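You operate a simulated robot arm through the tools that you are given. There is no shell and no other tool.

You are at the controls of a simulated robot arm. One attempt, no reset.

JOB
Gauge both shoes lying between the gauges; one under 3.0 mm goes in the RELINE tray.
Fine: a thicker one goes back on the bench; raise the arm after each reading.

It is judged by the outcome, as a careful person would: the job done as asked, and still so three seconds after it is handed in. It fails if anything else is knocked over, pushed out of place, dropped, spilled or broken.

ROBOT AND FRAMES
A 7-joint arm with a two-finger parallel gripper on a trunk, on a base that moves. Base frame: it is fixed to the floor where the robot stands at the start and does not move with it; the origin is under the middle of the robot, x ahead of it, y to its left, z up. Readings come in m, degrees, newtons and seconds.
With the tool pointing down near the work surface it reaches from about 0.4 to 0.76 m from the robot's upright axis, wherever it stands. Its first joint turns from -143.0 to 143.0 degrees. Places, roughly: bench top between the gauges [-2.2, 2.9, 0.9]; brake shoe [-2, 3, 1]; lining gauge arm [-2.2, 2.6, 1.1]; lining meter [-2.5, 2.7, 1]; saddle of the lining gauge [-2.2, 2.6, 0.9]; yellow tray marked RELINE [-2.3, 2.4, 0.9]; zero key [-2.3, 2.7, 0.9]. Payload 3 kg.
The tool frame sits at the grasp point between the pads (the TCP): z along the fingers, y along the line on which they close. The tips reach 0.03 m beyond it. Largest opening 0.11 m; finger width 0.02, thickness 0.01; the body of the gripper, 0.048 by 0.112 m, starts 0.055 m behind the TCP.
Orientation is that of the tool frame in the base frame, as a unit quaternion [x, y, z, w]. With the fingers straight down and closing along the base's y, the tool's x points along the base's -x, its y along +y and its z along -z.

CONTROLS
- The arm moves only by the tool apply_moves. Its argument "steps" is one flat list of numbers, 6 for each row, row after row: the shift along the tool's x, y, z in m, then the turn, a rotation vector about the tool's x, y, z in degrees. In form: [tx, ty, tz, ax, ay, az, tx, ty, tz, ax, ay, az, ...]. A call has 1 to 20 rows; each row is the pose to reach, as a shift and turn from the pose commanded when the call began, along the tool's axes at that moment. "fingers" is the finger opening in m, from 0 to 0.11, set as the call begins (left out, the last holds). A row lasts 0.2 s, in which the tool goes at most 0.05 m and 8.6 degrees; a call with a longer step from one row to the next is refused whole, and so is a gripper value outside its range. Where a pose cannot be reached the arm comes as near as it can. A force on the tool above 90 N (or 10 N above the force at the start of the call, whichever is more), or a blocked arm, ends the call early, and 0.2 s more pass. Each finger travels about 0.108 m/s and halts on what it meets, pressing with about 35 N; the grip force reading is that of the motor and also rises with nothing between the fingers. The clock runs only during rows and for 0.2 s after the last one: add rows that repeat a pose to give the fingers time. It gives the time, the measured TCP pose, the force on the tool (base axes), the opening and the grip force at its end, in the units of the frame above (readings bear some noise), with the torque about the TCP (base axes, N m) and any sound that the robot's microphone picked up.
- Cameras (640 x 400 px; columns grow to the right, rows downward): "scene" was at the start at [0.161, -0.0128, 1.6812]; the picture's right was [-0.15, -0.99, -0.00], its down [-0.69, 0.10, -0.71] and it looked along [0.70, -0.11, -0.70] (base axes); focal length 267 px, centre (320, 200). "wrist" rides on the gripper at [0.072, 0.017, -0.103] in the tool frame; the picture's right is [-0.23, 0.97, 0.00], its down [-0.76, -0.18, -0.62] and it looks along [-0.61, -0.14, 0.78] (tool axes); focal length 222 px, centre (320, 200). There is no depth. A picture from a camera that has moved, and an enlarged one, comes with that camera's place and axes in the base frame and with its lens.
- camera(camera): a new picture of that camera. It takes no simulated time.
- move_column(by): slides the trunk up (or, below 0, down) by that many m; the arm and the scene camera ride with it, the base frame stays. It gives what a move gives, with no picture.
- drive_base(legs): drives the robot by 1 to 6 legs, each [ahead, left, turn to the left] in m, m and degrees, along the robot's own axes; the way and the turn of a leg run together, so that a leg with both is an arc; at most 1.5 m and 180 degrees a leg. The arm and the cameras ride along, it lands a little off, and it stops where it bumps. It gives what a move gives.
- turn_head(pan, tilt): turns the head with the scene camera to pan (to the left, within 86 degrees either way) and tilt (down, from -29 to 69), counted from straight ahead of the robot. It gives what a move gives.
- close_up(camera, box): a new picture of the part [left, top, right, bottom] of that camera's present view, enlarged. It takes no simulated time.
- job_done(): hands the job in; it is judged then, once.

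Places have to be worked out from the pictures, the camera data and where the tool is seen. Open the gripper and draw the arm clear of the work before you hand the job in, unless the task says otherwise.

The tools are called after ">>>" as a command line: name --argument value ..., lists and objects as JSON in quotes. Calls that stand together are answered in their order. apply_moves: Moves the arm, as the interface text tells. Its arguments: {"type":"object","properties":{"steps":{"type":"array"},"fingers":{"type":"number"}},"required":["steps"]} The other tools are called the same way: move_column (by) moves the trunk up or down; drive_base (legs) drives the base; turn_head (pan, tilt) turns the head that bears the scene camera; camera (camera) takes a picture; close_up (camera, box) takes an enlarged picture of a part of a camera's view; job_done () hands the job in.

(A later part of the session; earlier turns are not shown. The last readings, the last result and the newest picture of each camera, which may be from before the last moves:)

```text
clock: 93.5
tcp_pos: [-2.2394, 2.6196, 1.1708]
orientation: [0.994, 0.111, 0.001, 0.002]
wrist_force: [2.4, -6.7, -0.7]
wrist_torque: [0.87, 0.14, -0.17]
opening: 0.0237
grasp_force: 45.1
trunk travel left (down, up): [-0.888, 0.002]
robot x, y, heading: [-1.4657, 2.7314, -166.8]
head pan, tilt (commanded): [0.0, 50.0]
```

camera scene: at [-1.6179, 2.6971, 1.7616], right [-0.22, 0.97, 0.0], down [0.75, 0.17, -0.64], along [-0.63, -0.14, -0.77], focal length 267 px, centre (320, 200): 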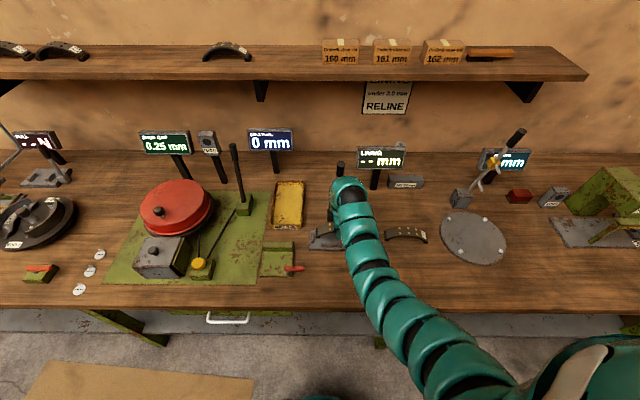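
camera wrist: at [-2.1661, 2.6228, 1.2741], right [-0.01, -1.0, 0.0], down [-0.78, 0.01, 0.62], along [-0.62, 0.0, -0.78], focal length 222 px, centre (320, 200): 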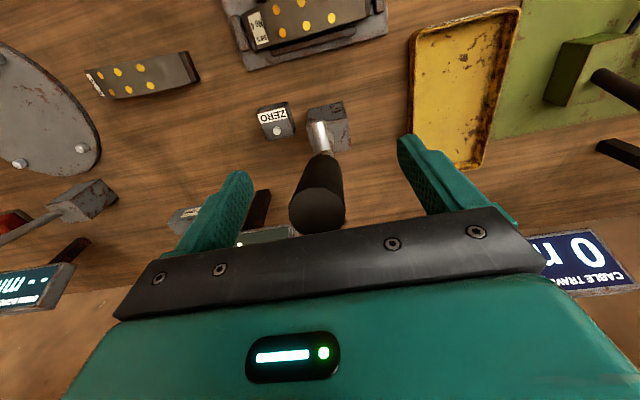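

Gripped (0.0237 m, 45 N). I begin the arc gently: about 10° of lever swing toward the robot, and read the forces.

>>> apply_moves --steps '[0.0092, 0.001, 0.0028, 0, 0, 0, 0.0184, 0.002, 0.006, 0, 0, 0, 0.0275, 0.003, 0.0096, 0, 0, 0, 0.036, 0.003, 0.0136, 0, 0, 0, 0.036, 0.003, 0.0136, 0, 0, 0]' --fingers 0.0

```text
clock: 94.8
tcp_pos: [-2.2055, 2.6285, 1.1572]
orientation: [0.994, 0.112, 0.002, 0.001]
wrist_force: [-5.5, -4.5, -1.1]
wrist_torque: [0.45, 1.54, -0.38]
opening: 0.0238
grasp_force: 45.0
trunk travel left (down, up): [-0.888, 0.002]
robot x, y, heading: [-1.4645, 2.7345, -167.2]
head pan, tilt (commanded): [0.0, 50.0]
```

Forces are small (~7 N), so the lever follows. I continue the arc to about 45°.

>>> apply_moves --steps '[0.0133, 0, 0.0069, 0, 0, 0, 0.0257, 0, 0.0145, 0, 0, 0, 0.0379, 0, 0.0232, 0, 0, 0, 0.0492, 0, 0.0324, 0, 0, 0, 0.0602, 0, 0.0426, 0, 0, 0, 0.0602, 0, 0.0426, 0, 0, 0]' --fingers 0.0

>>> camera --camera "wrist"

```text
clock: 96.2
tcp_pos: [-2.1452, 2.6416, 1.1143]
orientation: [0.994, 0.113, 0.003, 0.001]
wrist_force: [-2.9, -6.8, -3.4]
wrist_torque: [0.01, 0.57, -0.36]
opening: 0.0239
grasp_force: 44.7
trunk travel left (down, up): [-0.888, 0.002]
robot x, y, heading: [-1.4614, 2.734, -167.0]
head pan, tilt (commanded): [0.0, 50.0]
```

```text
taken
camera wrist: at [-2.0713, 2.6423, 1.2177], right [0.0, -1.0, 0.0], down [-0.79, 0.0, 0.62], along [-0.62, 0.0, -0.79], focal length 222 px, centre (320, 200)
```

wrist: 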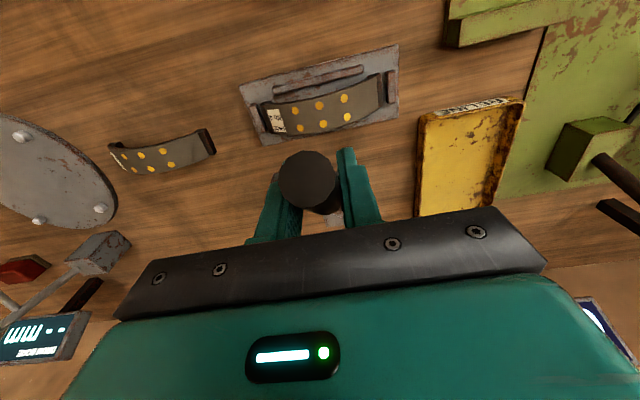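

The lever is at ~45° and follows with small forces. I continue to about 70°.

>>> apply_moves --steps '[0.0129, 0, 0.0142, 0, 0, 0, 0.0246, 0, 0.0294, 0, 0, 0, 0.0349, 0, 0.0456, 0, 0, 0, 0.0438, 0, 0.0626, 0, 0, 0, 0.0511, 0, 0.0804, 0, 0, 0, 0.0511, 0, 0.0804, 0, 0, 0]' --fingers 0.0

>>> camera --camera "wrist"

```text
clock: 97.5
tcp_pos: [-2.0961, 2.6526, 1.0359]
orientation: [0.994, 0.11, 0.001, 0.001]
wrist_force: [0.7, -3.5, 5.4]
wrist_torque: [-0.17, 1.21, -0.32]
opening: 0.0233
grasp_force: 44.9
trunk travel left (down, up): [-0.888, 0.002]
robot x, y, heading: [-1.4671, 2.73, -167.0]
head pan, tilt (commanded): [0.0, 50.0]
```

```text
taken
camera wrist: at [-2.0227, 2.6527, 1.1387], right [-0.01, -1.0, 0.0], down [-0.78, 0.01, 0.62], along [-0.62, 0.0, -0.78], focal length 222 px, centre (320, 200)
```

wrist: 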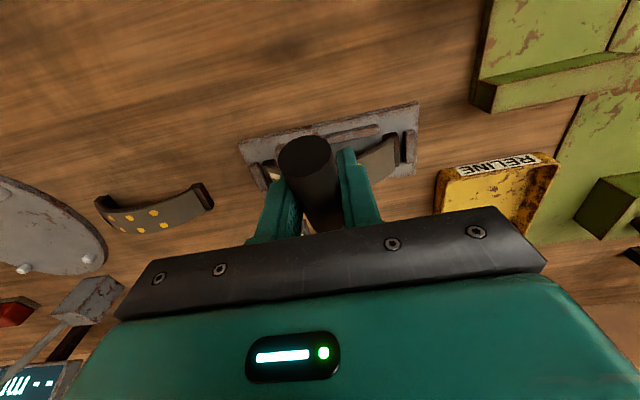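

At ~70°. Next to about 83°, watching for the contact of the plunger with the shoe.

>>> apply_moves --steps '[0.0031, 0, 0.009, 0, 0, 0, 0.0058, 0, 0.0183, 0, 0, 0, 0.0082, 0, 0.0276, 0, 0, 0, 0.01, 0, 0.037, 0, 0, 0, 0.0117, 0, 0.0484, 0, 0, 0, 0.0117, 0, 0.0484, 0, 0, 0]' --fingers 0.0

>>> camera --camera "scene"

```text
clock: 99.0
tcp_pos: [-2.0857, 2.6547, 0.9872]
orientation: [0.994, 0.112, 0.001, 0.002]
wrist_force: [-8.2, -7.6, 3.5]
wrist_torque: [-0.17, 1.13, -0.22]
opening: 0.0234
grasp_force: 44.6
trunk travel left (down, up): [-0.888, 0.002]
robot x, y, heading: [-1.4671, 2.733, -167.1]
head pan, tilt (commanded): [0.0, 50.0]
```

```text
taken
camera scene: at [-1.6188, 2.6953, 1.7615], right [-0.22, 0.97, 0.0], down [0.75, 0.17, -0.64], along [-0.63, -0.14, -0.77], focal length 267 px, centre (320, 200)
```

scene: 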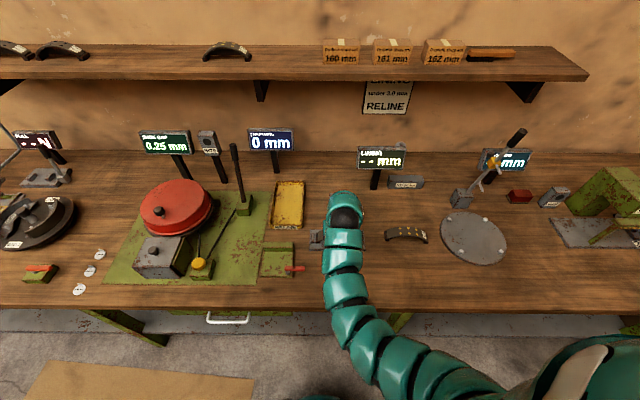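

The meter ("- -" still) is visible past the arm in the scene view. I lower further in small steps, checking force and meter.

>>> apply_moves --steps '[-0.001, 0, 0.004, 0, 0, 0, -0.002, 0, 0.008, 0, 0, 0, -0.002, 0, 0.012, 0, 0, 0, -0.002, 0, 0.012, 0, 0, 0]' --fingers 0.0

>>> close_up --camera "scene" --box '[300, 130, 440, 218]'

```text
clock: 100.0
tcp_pos: [-2.0829, 2.6558, 0.9749]
orientation: [0.994, 0.111, 0.001, 0.0]
wrist_force: [14.8, -1.8, 3.4]
wrist_torque: [-0.23, 0.9, -0.36]
opening: 0.0235
grasp_force: 44.5
trunk travel left (down, up): [-0.888, 0.002]
robot x, y, heading: [-1.4642, 2.7306, -167.0]
head pan, tilt (commanded): [0.0, 50.0]
```

```text
4.55 times, centred on (370, 174) of scene
camera zoom: at [-1.6148, 2.6963, 1.7618], right [-0.22, 0.97, 0.0], down [0.75, 0.17, -0.64], along [-0.63, -0.14, -0.77], focal length 1215 px, centre (93, 318)
```

zoom: 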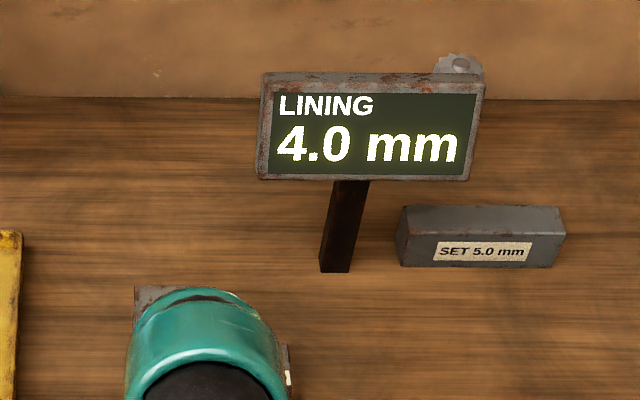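

The meter now shows 4.0 mm. I lower another couple of mm to see whether the plunger is really resting on the shoe (settled reading) and relieve the x-force.

>>> apply_moves --steps '[0.0015, 0, 0.001, 0, 0, 0, 0.0015, 0, 0.003, 0, 0, 0, 0.0015, 0, 0.003, 0, 0, 0]' --fingers 0.0

>>> close_up --camera "scene" --box '[300, 130, 440, 218]'

```text
clock: 100.8
tcp_pos: [-2.0843, 2.656, 0.973]
orientation: [0.994, 0.111, 0.001, 0.002]
wrist_force: [4.1, -1.6, 6.1]
wrist_torque: [-0.24, 1.35, -0.25]
opening: 0.0236
grasp_force: 45.4
trunk travel left (down, up): [-0.888, 0.002]
robot x, y, heading: [-1.4627, 2.7266, -167.5]
head pan, tilt (commanded): [0.0, 50.0]
```

```text
4.55 times, centred on (370, 174) of scene
camera zoom: at [-1.6162, 2.6961, 1.7618], right [-0.22, 0.97, 0.0], down [0.75, 0.17, -0.64], along [-0.63, -0.14, -0.77], focal length 1215 px, centre (93, 318)
```

zoom: 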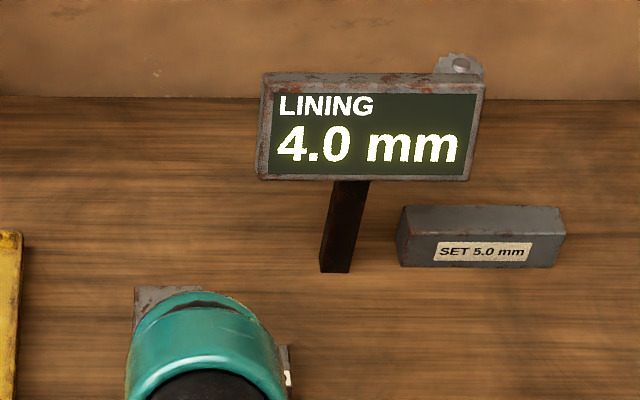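

The reading stays 4.0 mm. One more small press to see that it is a firm stop.

>>> apply_moves --steps '[0, 0, 0.002, 0, 0, 0, 0, 0, 0.004, 0, 0, 0, 0, 0, 0.004, 0, 0, 0]' --fingers 0.0

>>> close_up --camera "scene" --box '[300, 130, 440, 218]'

```text
clock: 101.5
tcp_pos: [-2.0833, 2.6548, 0.969]
orientation: [0.994, 0.112, 0.001, 0.001]
wrist_force: [5.2, -1.5, 4.8]
wrist_torque: [-0.21, 1.34, -0.35]
opening: 0.0233
grasp_force: 45.1
trunk travel left (down, up): [-0.888, 0.002]
robot x, y, heading: [-1.4643, 2.7323, -167.2]
head pan, tilt (commanded): [0.0, 50.0]
```

```text
4.55 times, centred on (370, 174) of scene
camera zoom: at [-1.6162, 2.6964, 1.7617], right [-0.22, 0.97, 0.0], down [0.75, 0.17, -0.64], along [-0.63, -0.14, -0.77], focal length 1215 px, centre (93, 318)
```

zoom: 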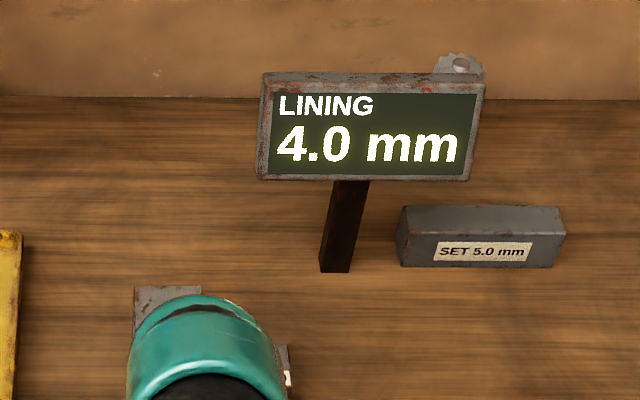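

The reading is stable at 4.0 mm regardless of small lever motion. Shoe No 4 shows 4.0 mm (pending a check of the gauge's zero). I now raise the gauge arm back along the same arc, first half.

>>> apply_moves --steps '[-0.0031, 0, -0.0282, 0, 0, 0, -0.0073, 0, -0.0469, 0, 0, 0, -0.0131, 0, -0.0651, 0, 0, 0, -0.0204, 0, -0.0828, 0, 0, 0, -0.0292, 0, -0.0999, 0, 0, 0, -0.0395, 0, -0.116, 0, 0, 0, -0.0512, 0, -0.1312, 0, 0, 0, -0.0641, 0, -0.1454, 0, 0, 0, -0.0641, 0, -0.1454, 0, 0, 0]' --fingers 0.0

```text
clock: 103.5
tcp_pos: [-2.1472, 2.6412, 1.1154]
orientation: [0.994, 0.111, 0.002, 0.001]
wrist_force: [5.7, -2.4, -5.8]
wrist_torque: [0.68, -1.1, -0.24]
opening: 0.024
grasp_force: 44.9
trunk travel left (down, up): [-0.888, 0.002]
robot x, y, heading: [-1.4661, 2.7334, -167.1]
head pan, tilt (commanded): [0.0, 50.0]
```

Forces stay small. I finish raising the arm to its original upright angle (~16°).

>>> apply_moves --steps '[-0.0142, 0, -0.0129, 0, 0, 0, -0.0294, 0, -0.0246, 0, 0, 0, -0.0455, 0, -0.0349, 0, 0, 0, -0.0626, 0, -0.0437, 0, 0, 0, -0.0803, 0, -0.051, 0, 0, 0, -0.093, 0, -0.0553, 0, 0, 0, -0.096, 0, -0.0561, 0, 0, 0, -0.096, 0, -0.0561, 0, 0, 0]' --fingers 0.0

>>> close_up --camera "scene" --box '[290, 120, 450, 220]'

```text
clock: 105.3
tcp_pos: [-2.2406, 2.6207, 1.1677]
orientation: [0.994, 0.111, 0.001, 0.002]
wrist_force: [4.5, -3.2, -6.0]
wrist_torque: [0.8, -0.72, -0.32]
opening: 0.0239
grasp_force: 44.3
trunk travel left (down, up): [-0.888, 0.002]
robot x, y, heading: [-1.4634, 2.7354, -167.1]
head pan, tilt (commanded): [0.0, 50.0]
```

```text
4.00 times, centred on (370, 170) of scene
camera zoom: at [-1.6181, 2.6956, 1.7615], right [-0.22, 0.97, 0.0], down [0.75, 0.17, -0.64], along [-0.63, -0.14, -0.77], focal length 1069 px, centre (120, 320)
```

zoom: 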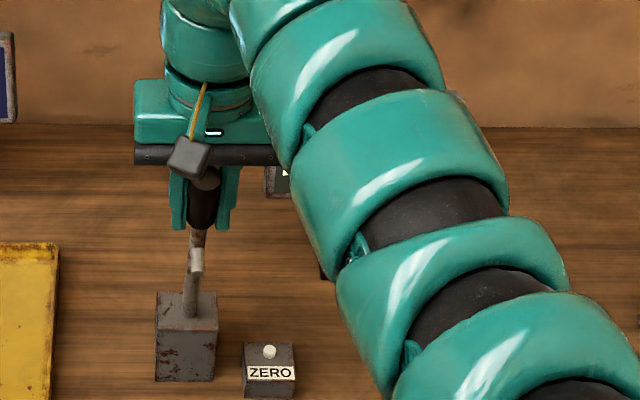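

The arm is back upright at its original angle. I open, rise above the handle and retreat toward the robot, then come down in front.

>>> apply_moves --steps '[0, 0, 0, 0, 0, 0, 0, 0, 0, 0, 0, 0, 0, 0, 0, 0, 0, 0, 0, 0, 0, 0, 0, 0]' --fingers 0.1

>>> apply_moves --steps '[0, 0, -0.018, 0, 0, 0, 0, 0, -0.035, 0, 0, 0, 0.022, 0, -0.037, 0, 0, 0, 0.044, 0, -0.037, 0, 0, 0, 0.066, 0, -0.037, 0, 0, 0, 0.074, 0, -0.002, 0, 0, 0, 0.091, 0, 0.038, 0, 0, 0, 0.114, 0, 0.078, 0, 0, 0, 0.133, 0, 0.118, 0, 0, 0, 0.16, 0, 0.15, 0, 0, 0, 0.17, 0, 0.165, 0, 0, 0, 0.17, 0, 0.165, 0, 0, 0]' --fingers 0.1

>>> camera --camera "wrist"

>>> camera --camera "scene"

```text
clock: 106.3
tcp_pos: [-2.2409, 2.6222, 1.1688]
orientation: [0.994, 0.112, 0.001, 0.001]
wrist_force: [0.6, -0.1, 0.2]
wrist_torque: [-0.01, 0.01, 0.03]
opening: 0.1
grasp_force: 0.1
trunk travel left (down, up): [-0.888, 0.002]
robot x, y, heading: [-1.4618, 2.7312, -167.1]
head pan, tilt (commanded): [0.0, 50.0]
```

```text
clock: 109.0
tcp_pos: [-2.0746, 2.6594, 1.0042]
orientation: [0.994, 0.111, 0.001, 0.0]
wrist_force: [0.2, -0.1, 0.3]
wrist_torque: [0.01, 0.01, -0.04]
opening: 0.1
grasp_force: 0.1
trunk travel left (down, up): [-0.888, 0.002]
robot x, y, heading: [-1.464, 2.7319, -167.1]
head pan, tilt (commanded): [0.0, 50.0]
```

```text
taken
camera wrist: at [-1.9995, 2.6598, 1.1077], right [-0.01, -1.0, 0.0], down [-0.78, 0.0, 0.62], along [-0.62, 0.0, -0.78], focal length 222 px, centre (320, 200)
```

wrist: 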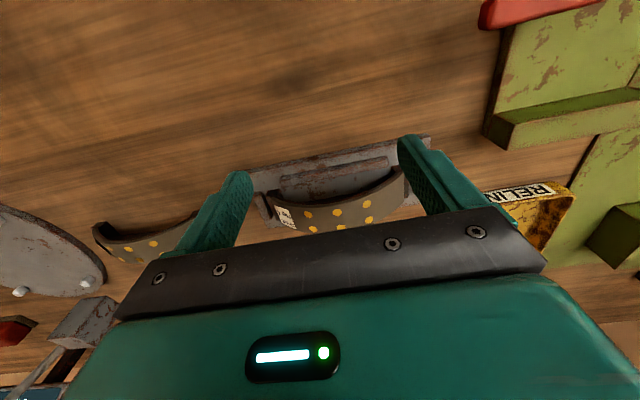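

```text
taken
camera scene: at [-1.6178, 2.6964, 1.7616], right [-0.22, 0.97, 0.0], down [0.75, 0.17, -0.64], along [-0.63, -0.14, -0.77], focal length 267 px, centre (320, 200)
```

scene: 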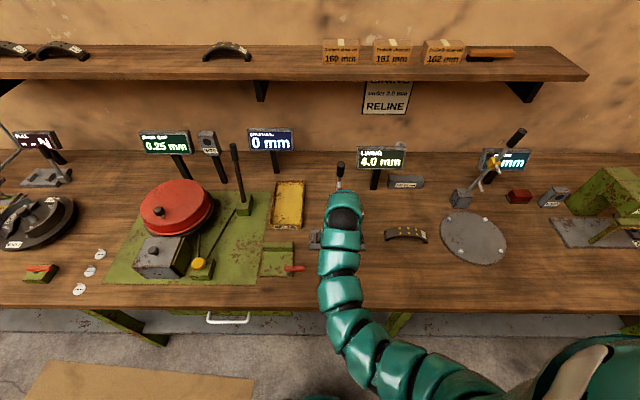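

The meter still appears to show 4.0 mm with the arm raised; I zoom in to check the meter and lever.

>>> close_up --camera "scene" --box '[300, 130, 460, 230]'

```text
4.00 times, centred on (380, 180) of scene
camera zoom: at [-1.6178, 2.6964, 1.7616], right [-0.22, 0.97, 0.0], down [0.75, 0.17, -0.64], along [-0.63, -0.14, -0.77], focal length 1069 px, centre (80, 280)
```

zoom: 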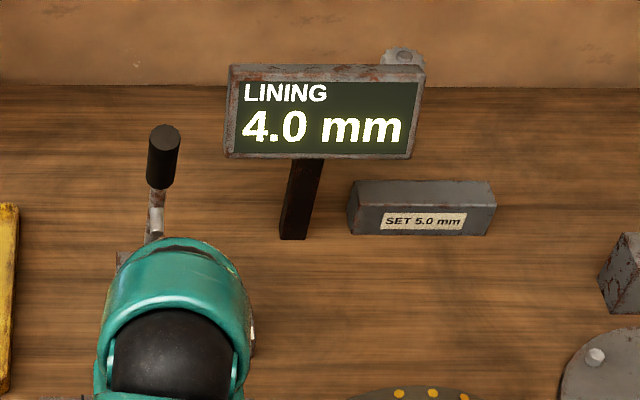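

The meter latches the last reading. Before trusting it I want to check the gauge's zero with the saddle empty, so I take shoe No 4 out again. I rotate the tool back by −90° for the shoe grip.

>>> apply_moves --steps '[0, 0, 0, 0, 0, -8, 0, 0, 0, 0, 0, -16, 0, 0, 0, 0, 0, -24, 0, 0, 0, 0, 0, -32, 0, 0, 0, 0, 0, -40, 0, 0, 0, 0, 0, -48, 0, 0, 0, 0, 0, -56, 0, 0, 0, 0, 0, -64, 0, 0, 0, 0, 0, -72, 0, 0, 0, 0, 0, -80, 0, 0, 0, 0, 0, -88, 0, 0, 0, 0, 0, -90, 0, 0, 0, 0, 0, -90]' --fingers 0.08

>>> camera --camera "wrist"

```text
clock: 111.8
tcp_pos: [-2.0755, 2.6582, 1.005]
orientation: [0.624, 0.782, 0.001, 0.001]
wrist_force: [0.0, -0.4, 0.4]
wrist_torque: [-0.03, 0.01, 0.01]
opening: 0.08
grasp_force: 0.1
trunk travel left (down, up): [-0.888, 0.002]
robot x, y, heading: [-1.4648, 2.7334, -167.0]
head pan, tilt (commanded): [0.0, 50.0]
```

```text
taken
camera wrist: at [-2.0752, 2.7327, 1.1077], right [1.0, -0.01, 0.0], down [-0.01, -0.78, 0.62], along [0.0, -0.62, -0.78], focal length 222 px, centre (320, 200)
```

wrist: 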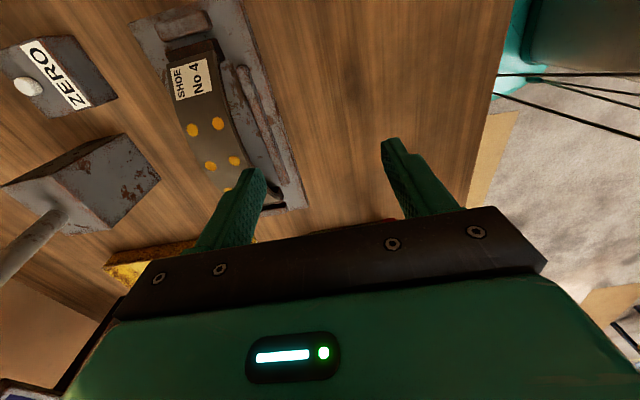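

Shoe No 4 sits unchanged in the saddle. I move over it and down to z≈0.937 (just above the rails) with the fingers straddling the crown.

>>> apply_moves --steps '[0, -0.03, 0.01, 0, 0, 0, 0.0005, -0.06, 0.018, 0, 0, 0, 0.001, -0.0864, 0.022, 0, 0, 0, 0.001, -0.0864, 0.04, 0, 0, 0, 0.001, -0.0864, 0.058, 0, 0, 0, 0.001, -0.0864, 0.068, 0, 0, 0, 0.001, -0.0864, 0.068, 0, 0, 0]' --fingers 0.08

>>> close_up --camera "wrist" --box '[200, 0, 440, 250]'

```text
clock: 113.3
tcp_pos: [-2.1602, 2.6394, 0.9359]
orientation: [0.624, 0.781, 0.001, 0.002]
wrist_force: [0.1, -0.6, 0.3]
wrist_torque: [0.0, 0.0, -0.01]
opening: 0.0798
grasp_force: 0.0
trunk travel left (down, up): [-0.888, 0.002]
robot x, y, heading: [-1.4635, 2.7342, -167.3]
head pan, tilt (commanded): [0.0, 50.0]
```

```text
1.60 times, centred on (320, 125) of wrist
camera zoom: at [-2.1599, 2.7144, 1.0388], right [1.0, -0.01, 0.0], down [-0.01, -0.78, 0.62], along [0.0, -0.62, -0.78], focal length 355 px, centre (320, 320)
```

zoom: 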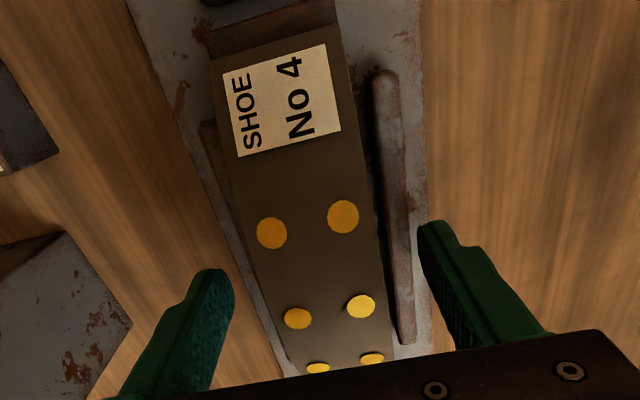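

Fingers straddle the shoe just above the rails. I close and lift very slowly to test this higher grip.

>>> apply_moves --steps '[0, 0, 0, 0, 0, 0, 0, 0, 0, 0, 0, 0, 0, 0, 0, 0, 0, 0, 0, 0, 0, 0, 0, 0, 0, 0, 0, 0, 0, 0]' --fingers 0.0

>>> apply_moves --steps '[0, 0, -0.002, 0, 0, 0, 0, 0, -0.004, 0, 0, 0, 0, 0, -0.006, 0, 0, 0, 0, 0, -0.009, 0, 0, 0, 0, 0, -0.012, 0, 0, 0, 0, 0, -0.012, 0, 0, 0]' --fingers 0.0

>>> close_up --camera "wrist" --box '[200, 0, 440, 250]'

```text
clock: 114.5
tcp_pos: [-2.1598, 2.6407, 0.9355]
orientation: [0.624, 0.781, 0.0, 0.003]
wrist_force: [1.1, 0.1, 0.9]
wrist_torque: [-0.09, -0.02, 0.04]
opening: 0.0397
grasp_force: 35.3
trunk travel left (down, up): [-0.888, 0.002]
robot x, y, heading: [-1.4626, 2.7331, -167.3]
head pan, tilt (commanded): [0.0, 50.0]
```

```text
clock: 116.0
tcp_pos: [-2.1604, 2.6397, 0.9486]
orientation: [0.624, 0.782, 0.001, 0.001]
wrist_force: [0.5, 0.3, -4.1]
wrist_torque: [-0.03, 0.03, 0.02]
opening: 0.0399
grasp_force: 34.9
trunk travel left (down, up): [-0.888, 0.002]
robot x, y, heading: [-1.4646, 2.7342, -166.9]
head pan, tilt (commanded): [0.0, 50.0]
```

```text
1.60 times, centred on (320, 125) of wrist
camera zoom: at [-2.1598, 2.7146, 1.0519], right [1.0, -0.01, 0.0], down [-0.01, -0.78, 0.62], along [0.0, -0.62, -0.78], focal length 355 px, centre (320, 320)
```

zoom: 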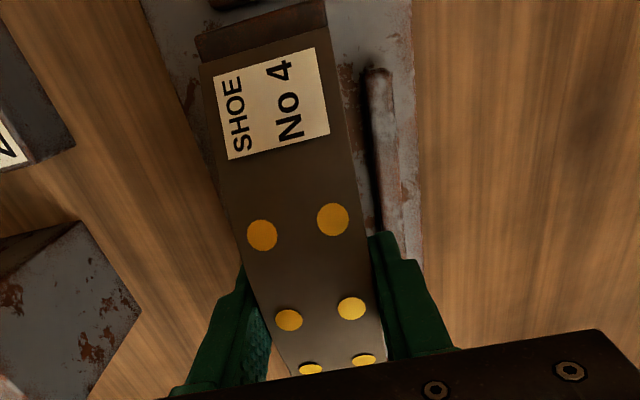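

This higher grip holds (−4.1 N, shoe lifted with the hand), so retrieval works and later placing can be done with hardly any drop. I carry shoe No 4 back to its original spot on the bench, at [-2.030, 2.932].

>>> apply_moves --steps '[0, 0, -0.015, 0, 0, 0, 0, 0, -0.03, 0, 0, 0, 0.032, 0.024, -0.03, 0, 0, 0.6, 0.064, 0.048, -0.03, 0, 0, 1.2, 0.096, 0.072, -0.03, 0, 0, 1.9, 0.128, 0.096, -0.03, 0, 0, 2.5, 0.16, 0.12, -0.03, 0, 0, 3.1, 0.192, 0.144, -0.03, 0, 0, 3.7, 0.224, 0.168, -0.03, 0, 0, 4.4, 0.2563, 0.1918, -0.03, 0, 0, 5, 0.2563, 0.1918, -0.03, 0, 0, 5]' --fingers 0.0

>>> camera --camera "wrist"

```text
clock: 118.3
tcp_pos: [-2.0308, 2.9338, 0.9802]
orientation: [0.658, 0.753, 0.0, 0.002]
wrist_force: [0.9, -0.2, -4.6]
wrist_torque: [0.01, -0.02, 0.0]
opening: 0.0397
grasp_force: 34.9
trunk travel left (down, up): [-0.888, 0.002]
robot x, y, heading: [-1.4646, 2.7319, -167.1]
head pan, tilt (commanded): [0.0, 50.0]
```

```text
taken
camera wrist: at [-2.0242, 3.0083, 1.0829], right [1.0, -0.09, 0.0], down [-0.08, -0.78, 0.62], along [-0.06, -0.62, -0.78], focal length 222 px, centre (320, 200)
```

wrist: 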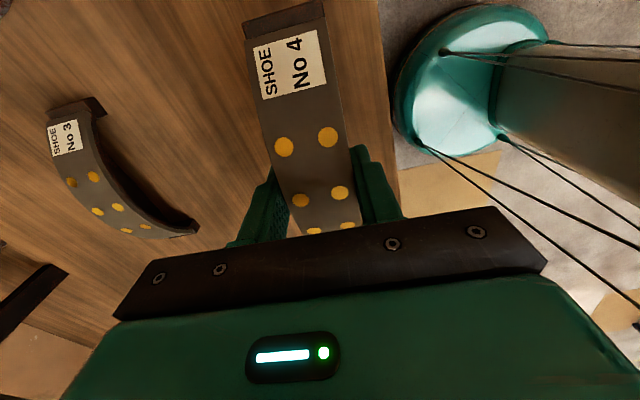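

Over the original spot. I lower to just above the bench, then feel for contact in small steps.

>>> apply_moves --steps '[0, 0, 0.015, 0, 0, 0, 0, 0, 0.03, 0, 0, 0, 0, 0, 0.042, 0, 0, 0, 0, 0, 0.048, 0, 0, 0, 0, 0, 0.05, 0, 0, 0, 0, 0, 0.05, 0, 0, 0]' --fingers 0.0

>>> apply_moves --steps '[0, 0, 0.0015, 0, 0, 0, 0, 0, 0.003, 0, 0, 0, 0, 0, 0.003, 0, 0, 0]' --fingers 0.0

```text
clock: 119.8
tcp_pos: [-2.0295, 2.933, 0.9295]
orientation: [0.657, 0.754, 0.001, 0.001]
wrist_force: [0.4, -0.2, -4.3]
wrist_torque: [0.0, 0.03, 0.02]
opening: 0.0399
grasp_force: 35.2
trunk travel left (down, up): [-0.888, 0.002]
robot x, y, heading: [-1.4666, 2.7324, -167.3]
head pan, tilt (commanded): [0.0, 50.0]
```

```text
clock: 120.5
tcp_pos: [-2.03, 2.9334, 0.9261]
orientation: [0.657, 0.754, 0.0, 0.001]
wrist_force: [0.7, 0.0, -4.0]
wrist_torque: [0.0, -0.03, -0.02]
opening: 0.0401
grasp_force: 34.8
trunk travel left (down, up): [-0.888, 0.002]
robot x, y, heading: [-1.4674, 2.7326, -167.3]
head pan, tilt (commanded): [0.0, 50.0]
```

Not touching yet; I continue down in 2 mm steps.

>>> apply_moves --steps '[0, 0, 0.001, 0, 0, 0, 0, 0, 0.002, 0, 0, 0, 0, 0, 0.002, 0, 0, 0]' --fingers 0.0

>>> apply_moves --steps '[0, 0, 0.001, 0, 0, 0, 0, 0, 0.002, 0, 0, 0, 0, 0, 0.002, 0, 0, 0]' --fingers 0.0

```text
clock: 121.3
tcp_pos: [-2.0304, 2.9326, 0.9237]
orientation: [0.658, 0.753, 0.0, 0.001]
wrist_force: [1.6, 1.4, 2.1]
wrist_torque: [-0.39, -0.21, 0.14]
opening: 0.04
grasp_force: 34.7
trunk travel left (down, up): [-0.888, 0.002]
robot x, y, heading: [-1.4662, 2.7318, -167.0]
head pan, tilt (commanded): [0.0, 50.0]
```

```text
clock: 122.2
tcp_pos: [-2.0304, 2.9325, 0.9238]
orientation: [0.658, 0.753, -0.001, -0.001]
wrist_force: [-4.6, 7.6, 26.8]
wrist_torque: [-0.39, -0.13, -0.17]
opening: 0.0398
grasp_force: 34.8
trunk travel left (down, up): [-0.888, 0.002]
robot x, y, heading: [-1.4665, 2.7307, -167.1]
head pan, tilt (commanded): [0.0, 50.0]
```

Contact with the bench at TCP z≈0.924 (27 N at 2 mm overtravel). I ease off, open the fingers and rise.

>>> apply_moves --steps '[0, 0, -0.002, 0, 0, 0, 0, 0, -0.002, 0, 0, 0]' --fingers 0.0

>>> apply_moves --steps '[0, 0, 0, 0, 0, 0, 0, 0, 0, 0, 0, 0, 0, 0, 0, 0, 0, 0, 0, 0, -0.02, 0, 0, 0, 0, 0, -0.045, 0, 0, 0, 0, 0, -0.075, 0, 0, 0, 0, 0, -0.075, 0, 0, 0]' --fingers 0.08

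>>> camera --camera "wrist"

>>> camera --camera "scene"

```text
clock: 122.8
tcp_pos: [-2.0294, 2.9312, 0.9233]
orientation: [0.658, 0.753, 0.001, 0.002]
wrist_force: [-1.2, 3.8, 8.6]
wrist_torque: [0.08, 0.24, -0.02]
opening: 0.0401
grasp_force: 34.2
trunk travel left (down, up): [-0.888, 0.002]
robot x, y, heading: [-1.4638, 2.7336, -167.2]
head pan, tilt (commanded): [0.0, 50.0]
```

```text
clock: 124.3
tcp_pos: [-2.031, 2.934, 0.9986]
orientation: [0.658, 0.753, 0.001, 0.001]
wrist_force: [0.2, 0.4, -0.5]
wrist_torque: [0.01, -0.02, 0.01]
opening: 0.08
grasp_force: 0.0
trunk travel left (down, up): [-0.888, 0.002]
robot x, y, heading: [-1.4665, 2.735, -167.3]
head pan, tilt (commanded): [0.0, 50.0]
```

```text
taken
camera wrist: at [-2.025, 3.0082, 1.1019], right [1.0, -0.09, 0.0], down [-0.07, -0.78, 0.62], along [-0.06, -0.62, -0.78], focal length 222 px, centre (320, 200)
```

wrist: 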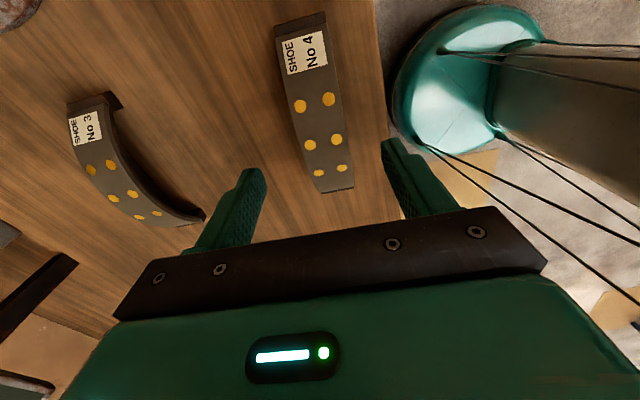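

```text
taken
camera scene: at [-1.618, 2.6968, 1.7616], right [-0.22, 0.97, 0.0], down [0.75, 0.17, -0.64], along [-0.63, -0.14, -0.77], focal length 267 px, centre (320, 200)
```

scene: 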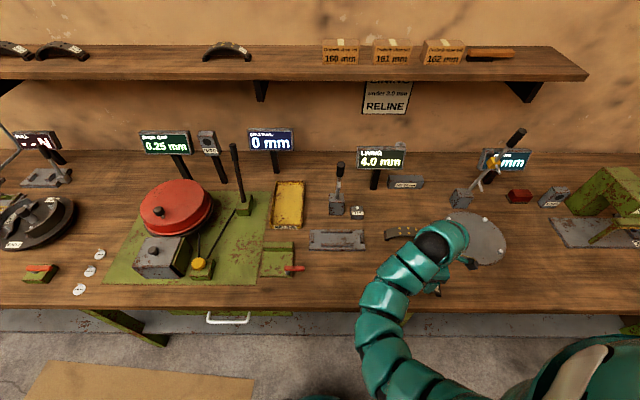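

Shoe No 4 is safely back in its spot and the gauge saddle is empty. I now return to the front of the gauge arm while rotating the tool back, for a zero check with the saddle empty.

>>> apply_moves --steps '[-0.0242, -0.0073, -0.0005, 0, 0, 7.74, -0.0484, -0.0146, -0.001, 0, 0, 15.48, -0.0726, -0.022, -0.0015, 0, 0, 23.2, -0.0968, -0.0293, -0.002, 0, 0, 31, -0.121, -0.0366, -0.0025, 0, 0, 38.7, -0.1451, -0.0439, -0.003, 0, 0, 46.4, -0.1693, -0.0512, -0.0035, 0, 0, 54.2, -0.1935, -0.0585, -0.004, 0, 0, 61.9, -0.2177, -0.0659, -0.0045, 0, 0, 69.7, -0.2419, -0.0732, -0.005, 0, 0, 77.4, -0.2661, -0.0805, -0.0054, 0, 0, 85.1, -0.2661, -0.0805, -0.0054, 0, 0, 85.1]' --fingers 0.1

```text
clock: 127.0
tcp_pos: [-2.0745, 2.6563, 1.0031]
orientation: [0.994, 0.11, 0.001, 0.001]
wrist_force: [-0.2, -0.5, 0.2]
wrist_torque: [-0.01, -0.04, 0.0]
opening: 0.1
grasp_force: 0.0
trunk travel left (down, up): [-0.888, 0.002]
robot x, y, heading: [-1.4627, 2.7297, -166.8]
head pan, tilt (commanded): [0.0, 50.0]
```

Aligned again. I repeat the proven path: climb in front of the lever, out over the handle, and down to z≈1.170.

>>> apply_moves --steps '[-0.018, 0, -0.024, 0, 0, 0, -0.036, 0, -0.047, 0, 0, 0, -0.055, -0.001, -0.087, 0, 0, 0, -0.078, -0.001, -0.127, 0, 0, 0, -0.095, -0.001, -0.167, 0, 0, 0, -0.104, -0.0015, -0.203, 0, 0, 0, -0.104, -0.0015, -0.203, 0, 0, 0, -0.12, -0.0018, -0.203, 0, 0, 0, -0.137, -0.002, -0.203, 0, 0, 0, -0.153, -0.0022, -0.203, 0, 0, 0, -0.1696, -0.0024, -0.203, 0, 0, 0, -0.1696, -0.0024, -0.203, 0, 0, 0, -0.1696, -0.0024, -0.191, 0, 0, 0, -0.1696, -0.0024, -0.179, 0, 0, 0, -0.1696, -0.0024, -0.167, 0, 0, 0, -0.1696, -0.0024, -0.167, 0, 0, 0]' --fingers 0.1

>>> camera --camera "wrist"

```text
clock: 130.3
tcp_pos: [-2.2409, 2.6247, 1.1712]
orientation: [0.994, 0.11, 0.002, 0.0]
wrist_force: [0.6, 0.4, 0.2]
wrist_torque: [-0.03, -0.01, -0.01]
opening: 0.0998
grasp_force: 0.0
trunk travel left (down, up): [-0.888, 0.002]
robot x, y, heading: [-1.4652, 2.7337, -167.0]
head pan, tilt (commanded): [0.0, 50.0]
```

```text
taken
camera wrist: at [-2.1663, 2.6238, 1.2741], right [-0.01, -1.0, 0.0], down [-0.78, 0.01, 0.62], along [-0.62, 0.0, -0.78], focal length 222 px, centre (320, 200)
```

wrist: 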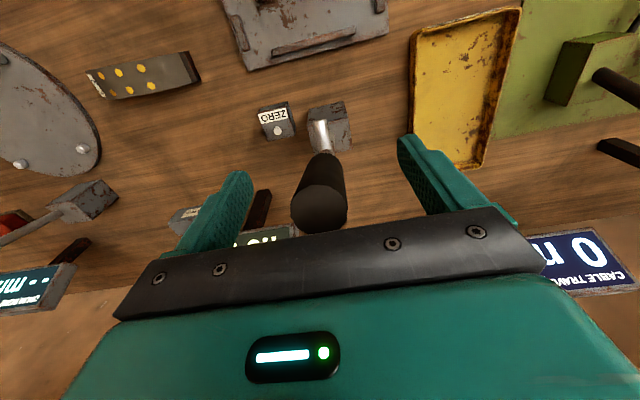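

Handle centred again. I close on it.

>>> apply_moves --steps '[0, 0.0015, 0, 0, 0, 0, 0, 0.003, 0, 0, 0, 0, 0, 0.003, 0, 0, 0, 0, 0, 0.003, 0, 0, 0, 0, 0, 0.003, 0, 0, 0, 0]' --fingers 0.0

>>> apply_moves --steps '[0.0167, 0, 0.0055, 0, 0, 0, 0.0345, 0, 0.0128, 0, 0, 0, 0.0515, 0, 0.0217, 0, 0, 0, 0.0677, 0, 0.032, 0, 0, 0, 0.0829, 0, 0.0437, 0, 0, 0, 0.0971, 0, 0.0566, 0, 0, 0, 0.11, 0, 0.0708, 0, 0, 0, 0.1217, 0, 0.086, 0, 0, 0, 0.132, 0, 0.1022, 0, 0, 0, 0.132, 0, 0.1022, 0, 0, 0]' --fingers 0.0

```text
clock: 131.6
tcp_pos: [-2.2395, 2.6208, 1.1704]
orientation: [0.994, 0.11, 0.001, 0.001]
wrist_force: [-0.3, 7.7, 1.8]
wrist_torque: [0.87, 0.34, -0.26]
opening: 0.0238
grasp_force: 44.6
trunk travel left (down, up): [-0.888, 0.002]
robot x, y, heading: [-1.4649, 2.7301, -167.0]
head pan, tilt (commanded): [0.0, 50.0]
```

```text
clock: 133.8
tcp_pos: [-2.1117, 2.6494, 1.0673]
orientation: [0.994, 0.112, 0.002, 0.002]
wrist_force: [-4.0, -4.1, 1.4]
wrist_torque: [-0.24, 0.91, -0.38]
opening: 0.0235
grasp_force: 45.1
trunk travel left (down, up): [-0.888, 0.002]
robot x, y, heading: [-1.4659, 2.7318, -167.0]
head pan, tilt (commanded): [0.0, 50.0]
```

The lever follows smoothly. I continue from 60° to about 86° and look at the meter.

>>> apply_moves --steps '[0.0089, 0, 0.017, 0, 0, 0, 0.0162, 0, 0.0348, 0, 0, 0, 0.022, 0, 0.0531, 0, 0, 0, 0.0262, 0, 0.0718, 0, 0, 0, 0.0283, 0, 0.087, 0, 0, 0, 0.0288, 0, 0.094, 0, 0, 0, 0.0288, 0, 0.094, 0, 0, 0]' --fingers 0.0

>>> close_up --camera "scene" --box '[300, 130, 440, 218]'

```text
clock: 135.3
tcp_pos: [-2.0839, 2.6553, 0.9728]
orientation: [0.994, 0.111, 0.002, 0.0]
wrist_force: [-14.8, -5.2, 5.4]
wrist_torque: [-0.24, 1.16, -0.19]
opening: 0.0234
grasp_force: 44.8
trunk travel left (down, up): [-0.888, 0.002]
robot x, y, heading: [-1.4613, 2.7334, -167.1]
head pan, tilt (commanded): [0.0, 50.0]
```

```text
4.55 times, centred on (370, 174) of scene
camera zoom: at [-1.6198, 2.6957, 1.7614], right [-0.22, 0.97, 0.0], down [0.75, 0.17, -0.64], along [-0.63, -0.14, -0.77], focal length 1215 px, centre (93, 318)
```

zoom: 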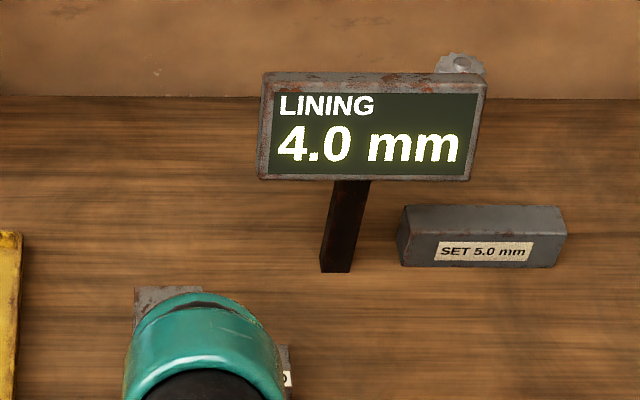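

With the saddle empty the meter still shows the held 4.0 mm. I lower the arm further (toward the plunger touching the bare saddle) to see whether a new reading comes.

>>> apply_moves --steps '[0.0, 0, 0.007, 0, 0, 0, 0.0003, 0, 0.0138, 0, 0, 0, 0.0002, 0, 0.0205, 0, 0, 0, 0, 0, 0.027, 0, 0, 0, -0.0004, 0, 0.033, 0, 0, 0, -0.0004, 0, 0.033, 0, 0, 0]' --fingers 0.0

>>> close_up --camera "scene" --box '[300, 130, 440, 218]'

>>> camera --camera "wrist"

```text
clock: 136.8
tcp_pos: [-2.079, 2.6567, 0.9451]
orientation: [0.994, 0.111, 0.001, 0.001]
wrist_force: [8.9, 6.0, 34.9]
wrist_torque: [-0.06, 0.02, -0.19]
opening: 0.0235
grasp_force: 44.5
trunk travel left (down, up): [-0.888, 0.002]
robot x, y, heading: [-1.4647, 2.732, -167.1]
head pan, tilt (commanded): [0.0, 50.0]
```

```text
4.55 times, centred on (370, 174) of scene
camera zoom: at [-1.6123, 2.6979, 1.7621], right [-0.22, 0.97, 0.0], down [0.74, 0.17, -0.65], along [-0.63, -0.14, -0.76], focal length 1215 px, centre (93, 318)
```

zoom: 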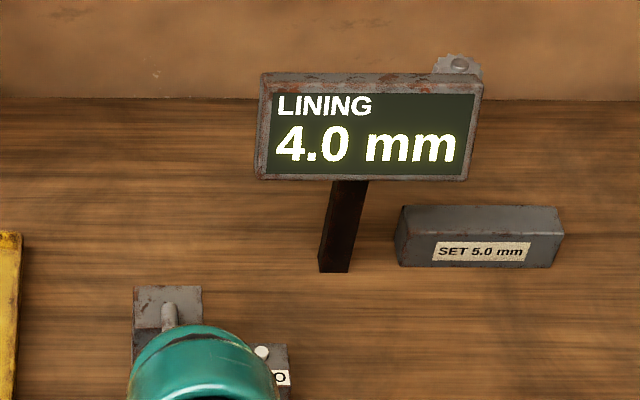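

```text
taken
camera wrist: at [-2.0055, 2.6563, 1.047], right [-0.01, -1.0, 0.0], down [-0.78, 0.01, 0.62], along [-0.62, 0.0, -0.78], focal length 222 px, centre (320, 200)
```

wrist: 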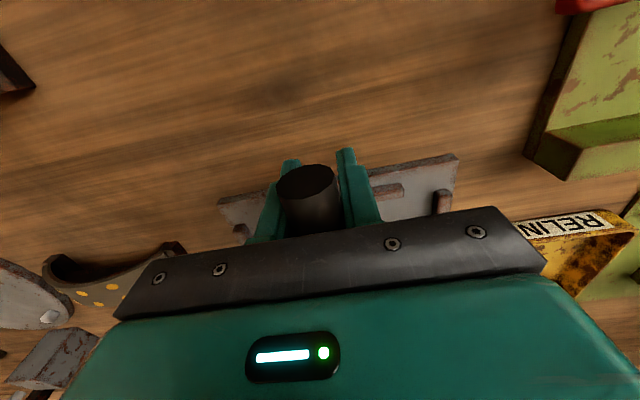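

The arm reaches its lower stop (35 N) with the bare saddle and the meter just holds the old value, so an empty saddle gives no reading. I raise the gauge arm back to upright.

>>> apply_moves --steps '[0.0008, 0, -0.0192, 0, 0, 0, 0, 0, -0.0384, 0, 0, 0, -0.0025, 0, -0.0574, 0, 0, 0, -0.0067, 0, -0.0761, 0, 0, 0, -0.0125, 0, -0.0944, 0, 0, 0, -0.0198, 0, -0.1122, 0, 0, 0, -0.0287, 0, -0.1292, 0, 0, 0, -0.039, 0, -0.1454, 0, 0, 0, -0.0507, 0, -0.1606, 0, 0, 0, -0.0636, 0, -0.1748, 0, 0, 0, -0.0778, 0, -0.1877, 0, 0, 0, -0.093, 0, -0.1994, 0, 0, 0, -0.1092, 0, -0.2097, 0, 0, 0, -0.1262, 0, -0.2186, 0, 0, 0, -0.144, 0, -0.2259, 0, 0, 0, -0.1597, 0, -0.231, 0, 0, 0, -0.1597, 0, -0.231, 0, 0, 0]' --fingers 0.0

>>> close_up --camera "scene" --box '[290, 120, 450, 220]'

```text
clock: 140.3
tcp_pos: [-2.2367, 2.6221, 1.173]
orientation: [0.994, 0.111, 0.003, 0.001]
wrist_force: [28.3, 11.0, -24.0]
wrist_torque: [1.63, 0.49, -0.44]
opening: 0.0242
grasp_force: 45.7
trunk travel left (down, up): [-0.888, 0.002]
robot x, y, heading: [-1.462, 2.7287, -166.9]
head pan, tilt (commanded): [0.0, 50.0]
```

```text
4.00 times, centred on (370, 170) of scene
camera zoom: at [-1.6154, 2.6982, 1.7616], right [-0.22, 0.97, 0.0], down [0.75, 0.17, -0.64], along [-0.63, -0.14, -0.77], focal length 1069 px, centre (120, 320)
```

zoom: 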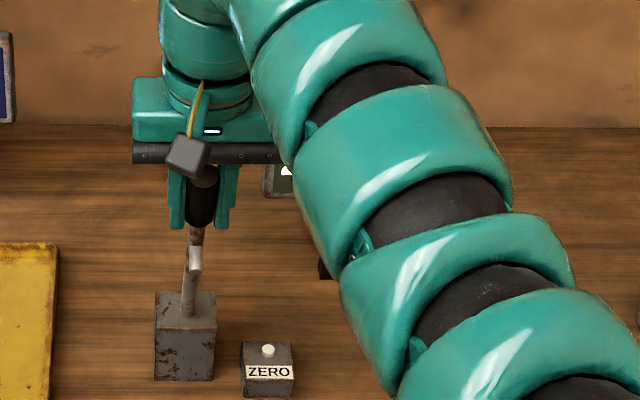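

The arm is at its upright stop (light pressing). I open, rise and retreat along the same path.

>>> apply_moves --steps '[0.002, 0, 0.001, 0, 0, 0, 0.002, 0, 0.001, 0, 0, 0, 0.002, 0, 0.001, 0, 0, 0, 0.002, 0, 0.001, 0, 0, 0]' --fingers 0.1

>>> apply_moves --steps '[0, 0, -0.018, 0, 0, 0, 0, 0, -0.035, 0, 0, 0, 0.022, 0, -0.037, 0, 0, 0, 0.044, 0, -0.037, 0, 0, 0, 0.066, 0, -0.037, 0, 0, 0, 0.074, 0, -0.002, 0, 0, 0, 0.091, 0, 0.038, 0, 0, 0, 0.114, 0, 0.078, 0, 0, 0, 0.133, 0, 0.118, 0, 0, 0, 0.16, 0, 0.15, 0, 0, 0, 0.17, 0, 0.165, 0, 0, 0, 0.17, 0, 0.165, 0, 0, 0]' --fingers 0.1

>>> close_up --camera "scene" --box '[380, 218, 430, 250]'

>>> close_up --camera "scene" --box '[370, 260, 450, 310]'

```text
clock: 141.3
tcp_pos: [-2.2382, 2.6208, 1.1731]
orientation: [0.994, 0.11, 0.002, 0.001]
wrist_force: [-0.1, 0.0, 0.6]
wrist_torque: [0.0, -0.02, -0.01]
opening: 0.1
grasp_force: 0.2
trunk travel left (down, up): [-0.888, 0.002]
robot x, y, heading: [-1.4676, 2.7341, -166.7]
head pan, tilt (commanded): [0.0, 50.0]
```

```text
clock: 143.9
tcp_pos: [-2.0714, 2.6579, 1.0075]
orientation: [0.994, 0.11, 0.001, 0.001]
wrist_force: [0.3, 0.0, -0.3]
wrist_torque: [0.0, 0.0, 0.01]
opening: 0.0998
grasp_force: 0.1
trunk travel left (down, up): [-0.888, 0.002]
robot x, y, heading: [-1.4641, 2.7327, -167.2]
head pan, tilt (commanded): [0.0, 50.0]
```

```text
12.50 times, centred on (405, 234) of scene
camera zoom: at [-1.6179, 2.6964, 1.7616], right [-0.22, 0.97, 0.0], down [0.75, 0.17, -0.64], along [-0.63, -0.14, -0.77], focal length 3341 px, centre (-742, -225)
```

zoom: 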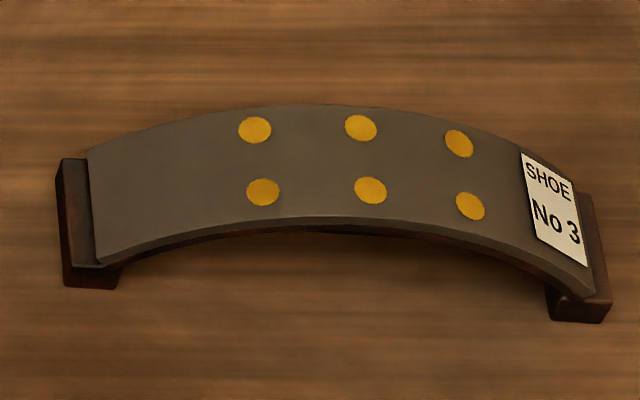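

```text
8.00 times, centred on (410, 285) of scene
camera zoom: at [-1.6179, 2.6964, 1.7616], right [-0.22, 0.97, 0.0], down [0.75, 0.17, -0.64], along [-0.63, -0.14, -0.77], focal length 2138 px, centre (-400, -480)
```

zoom: 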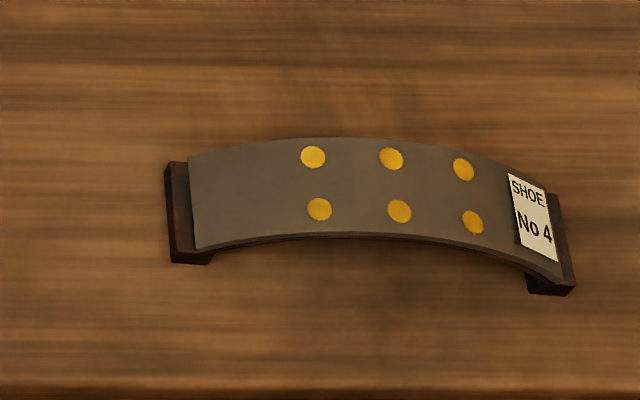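

Nice resolution: the lining edge is visible. I zoom in far on the near edges of both shoes to compare lining thickness by eye as an independent check of the gauge.

>>> close_up --camera "scene" --box '[396, 230, 412, 240]'

>>> close_up --camera "scene" --box '[406, 284, 422, 294]'

```text
16.00 times, centred on (404, 235) of scene
camera zoom: at [-1.6179, 2.6964, 1.7616], right [-0.22, 0.97, 0.0], down [0.75, 0.17, -0.64], along [-0.63, -0.14, -0.77], focal length 4276 px, centre (-1024, -360)
```

zoom: 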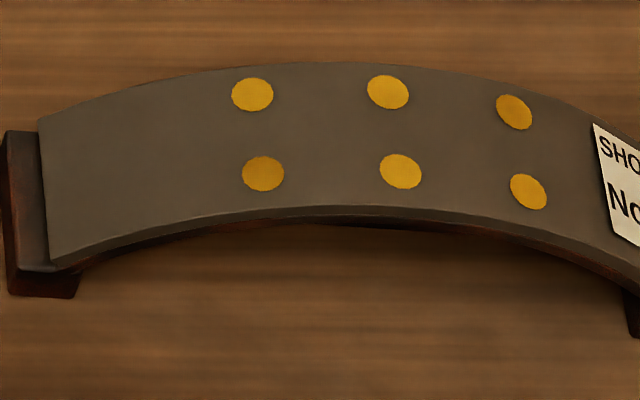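

```text
16.00 times, centred on (414, 289) of scene
camera zoom: at [-1.6179, 2.6964, 1.7616], right [-0.22, 0.97, 0.0], down [0.75, 0.17, -0.64], along [-0.63, -0.14, -0.77], focal length 4276 px, centre (-1184, -1224)
```

zoom: 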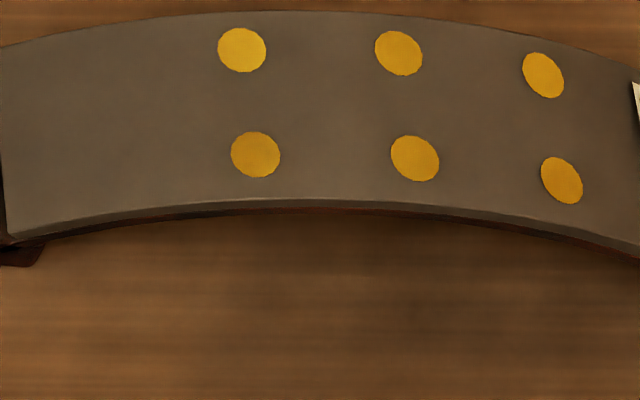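

The scene zoom suggests the linings are of a similar few-mm order but the view is too steep to tell. I move the wrist camera in front of shoe No 3 for a close, comparable edge view.

>>> apply_moves --steps '[0, -0.035, 0, 0, 0, 0, 0, -0.07, 0, 0, 0, 0, 0, -0.105, 0, 0, 0, 0, 0, -0.14, 0, 0, 0, 0, 0.001, -0.175, 0, 0, 0, 0, 0.0018, -0.2067, 0, 0, 0, 0, 0.0018, -0.2067, 0, 0, 0, 0]' --fingers 0.1

>>> camera --camera "wrist"

```text
clock: 145.6
tcp_pos: [-2.1132, 2.8585, 1.0073]
orientation: [0.994, 0.11, 0.001, 0.001]
wrist_force: [0.4, 0.3, -0.1]
wrist_torque: [-0.02, 0.0, -0.04]
opening: 0.0999
grasp_force: 0.0
trunk travel left (down, up): [-0.888, 0.002]
robot x, y, heading: [-1.4656, 2.7302, -167.3]
head pan, tilt (commanded): [0.0, 50.0]
```

```text
taken
camera wrist: at [-2.0381, 2.859, 1.111], right [-0.01, -1.0, 0.0], down [-0.78, 0.01, 0.62], along [-0.62, 0.0, -0.78], focal length 222 px, centre (320, 200)
```

wrist: 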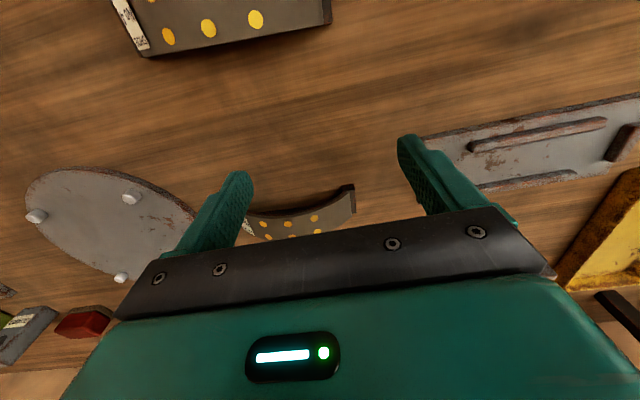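

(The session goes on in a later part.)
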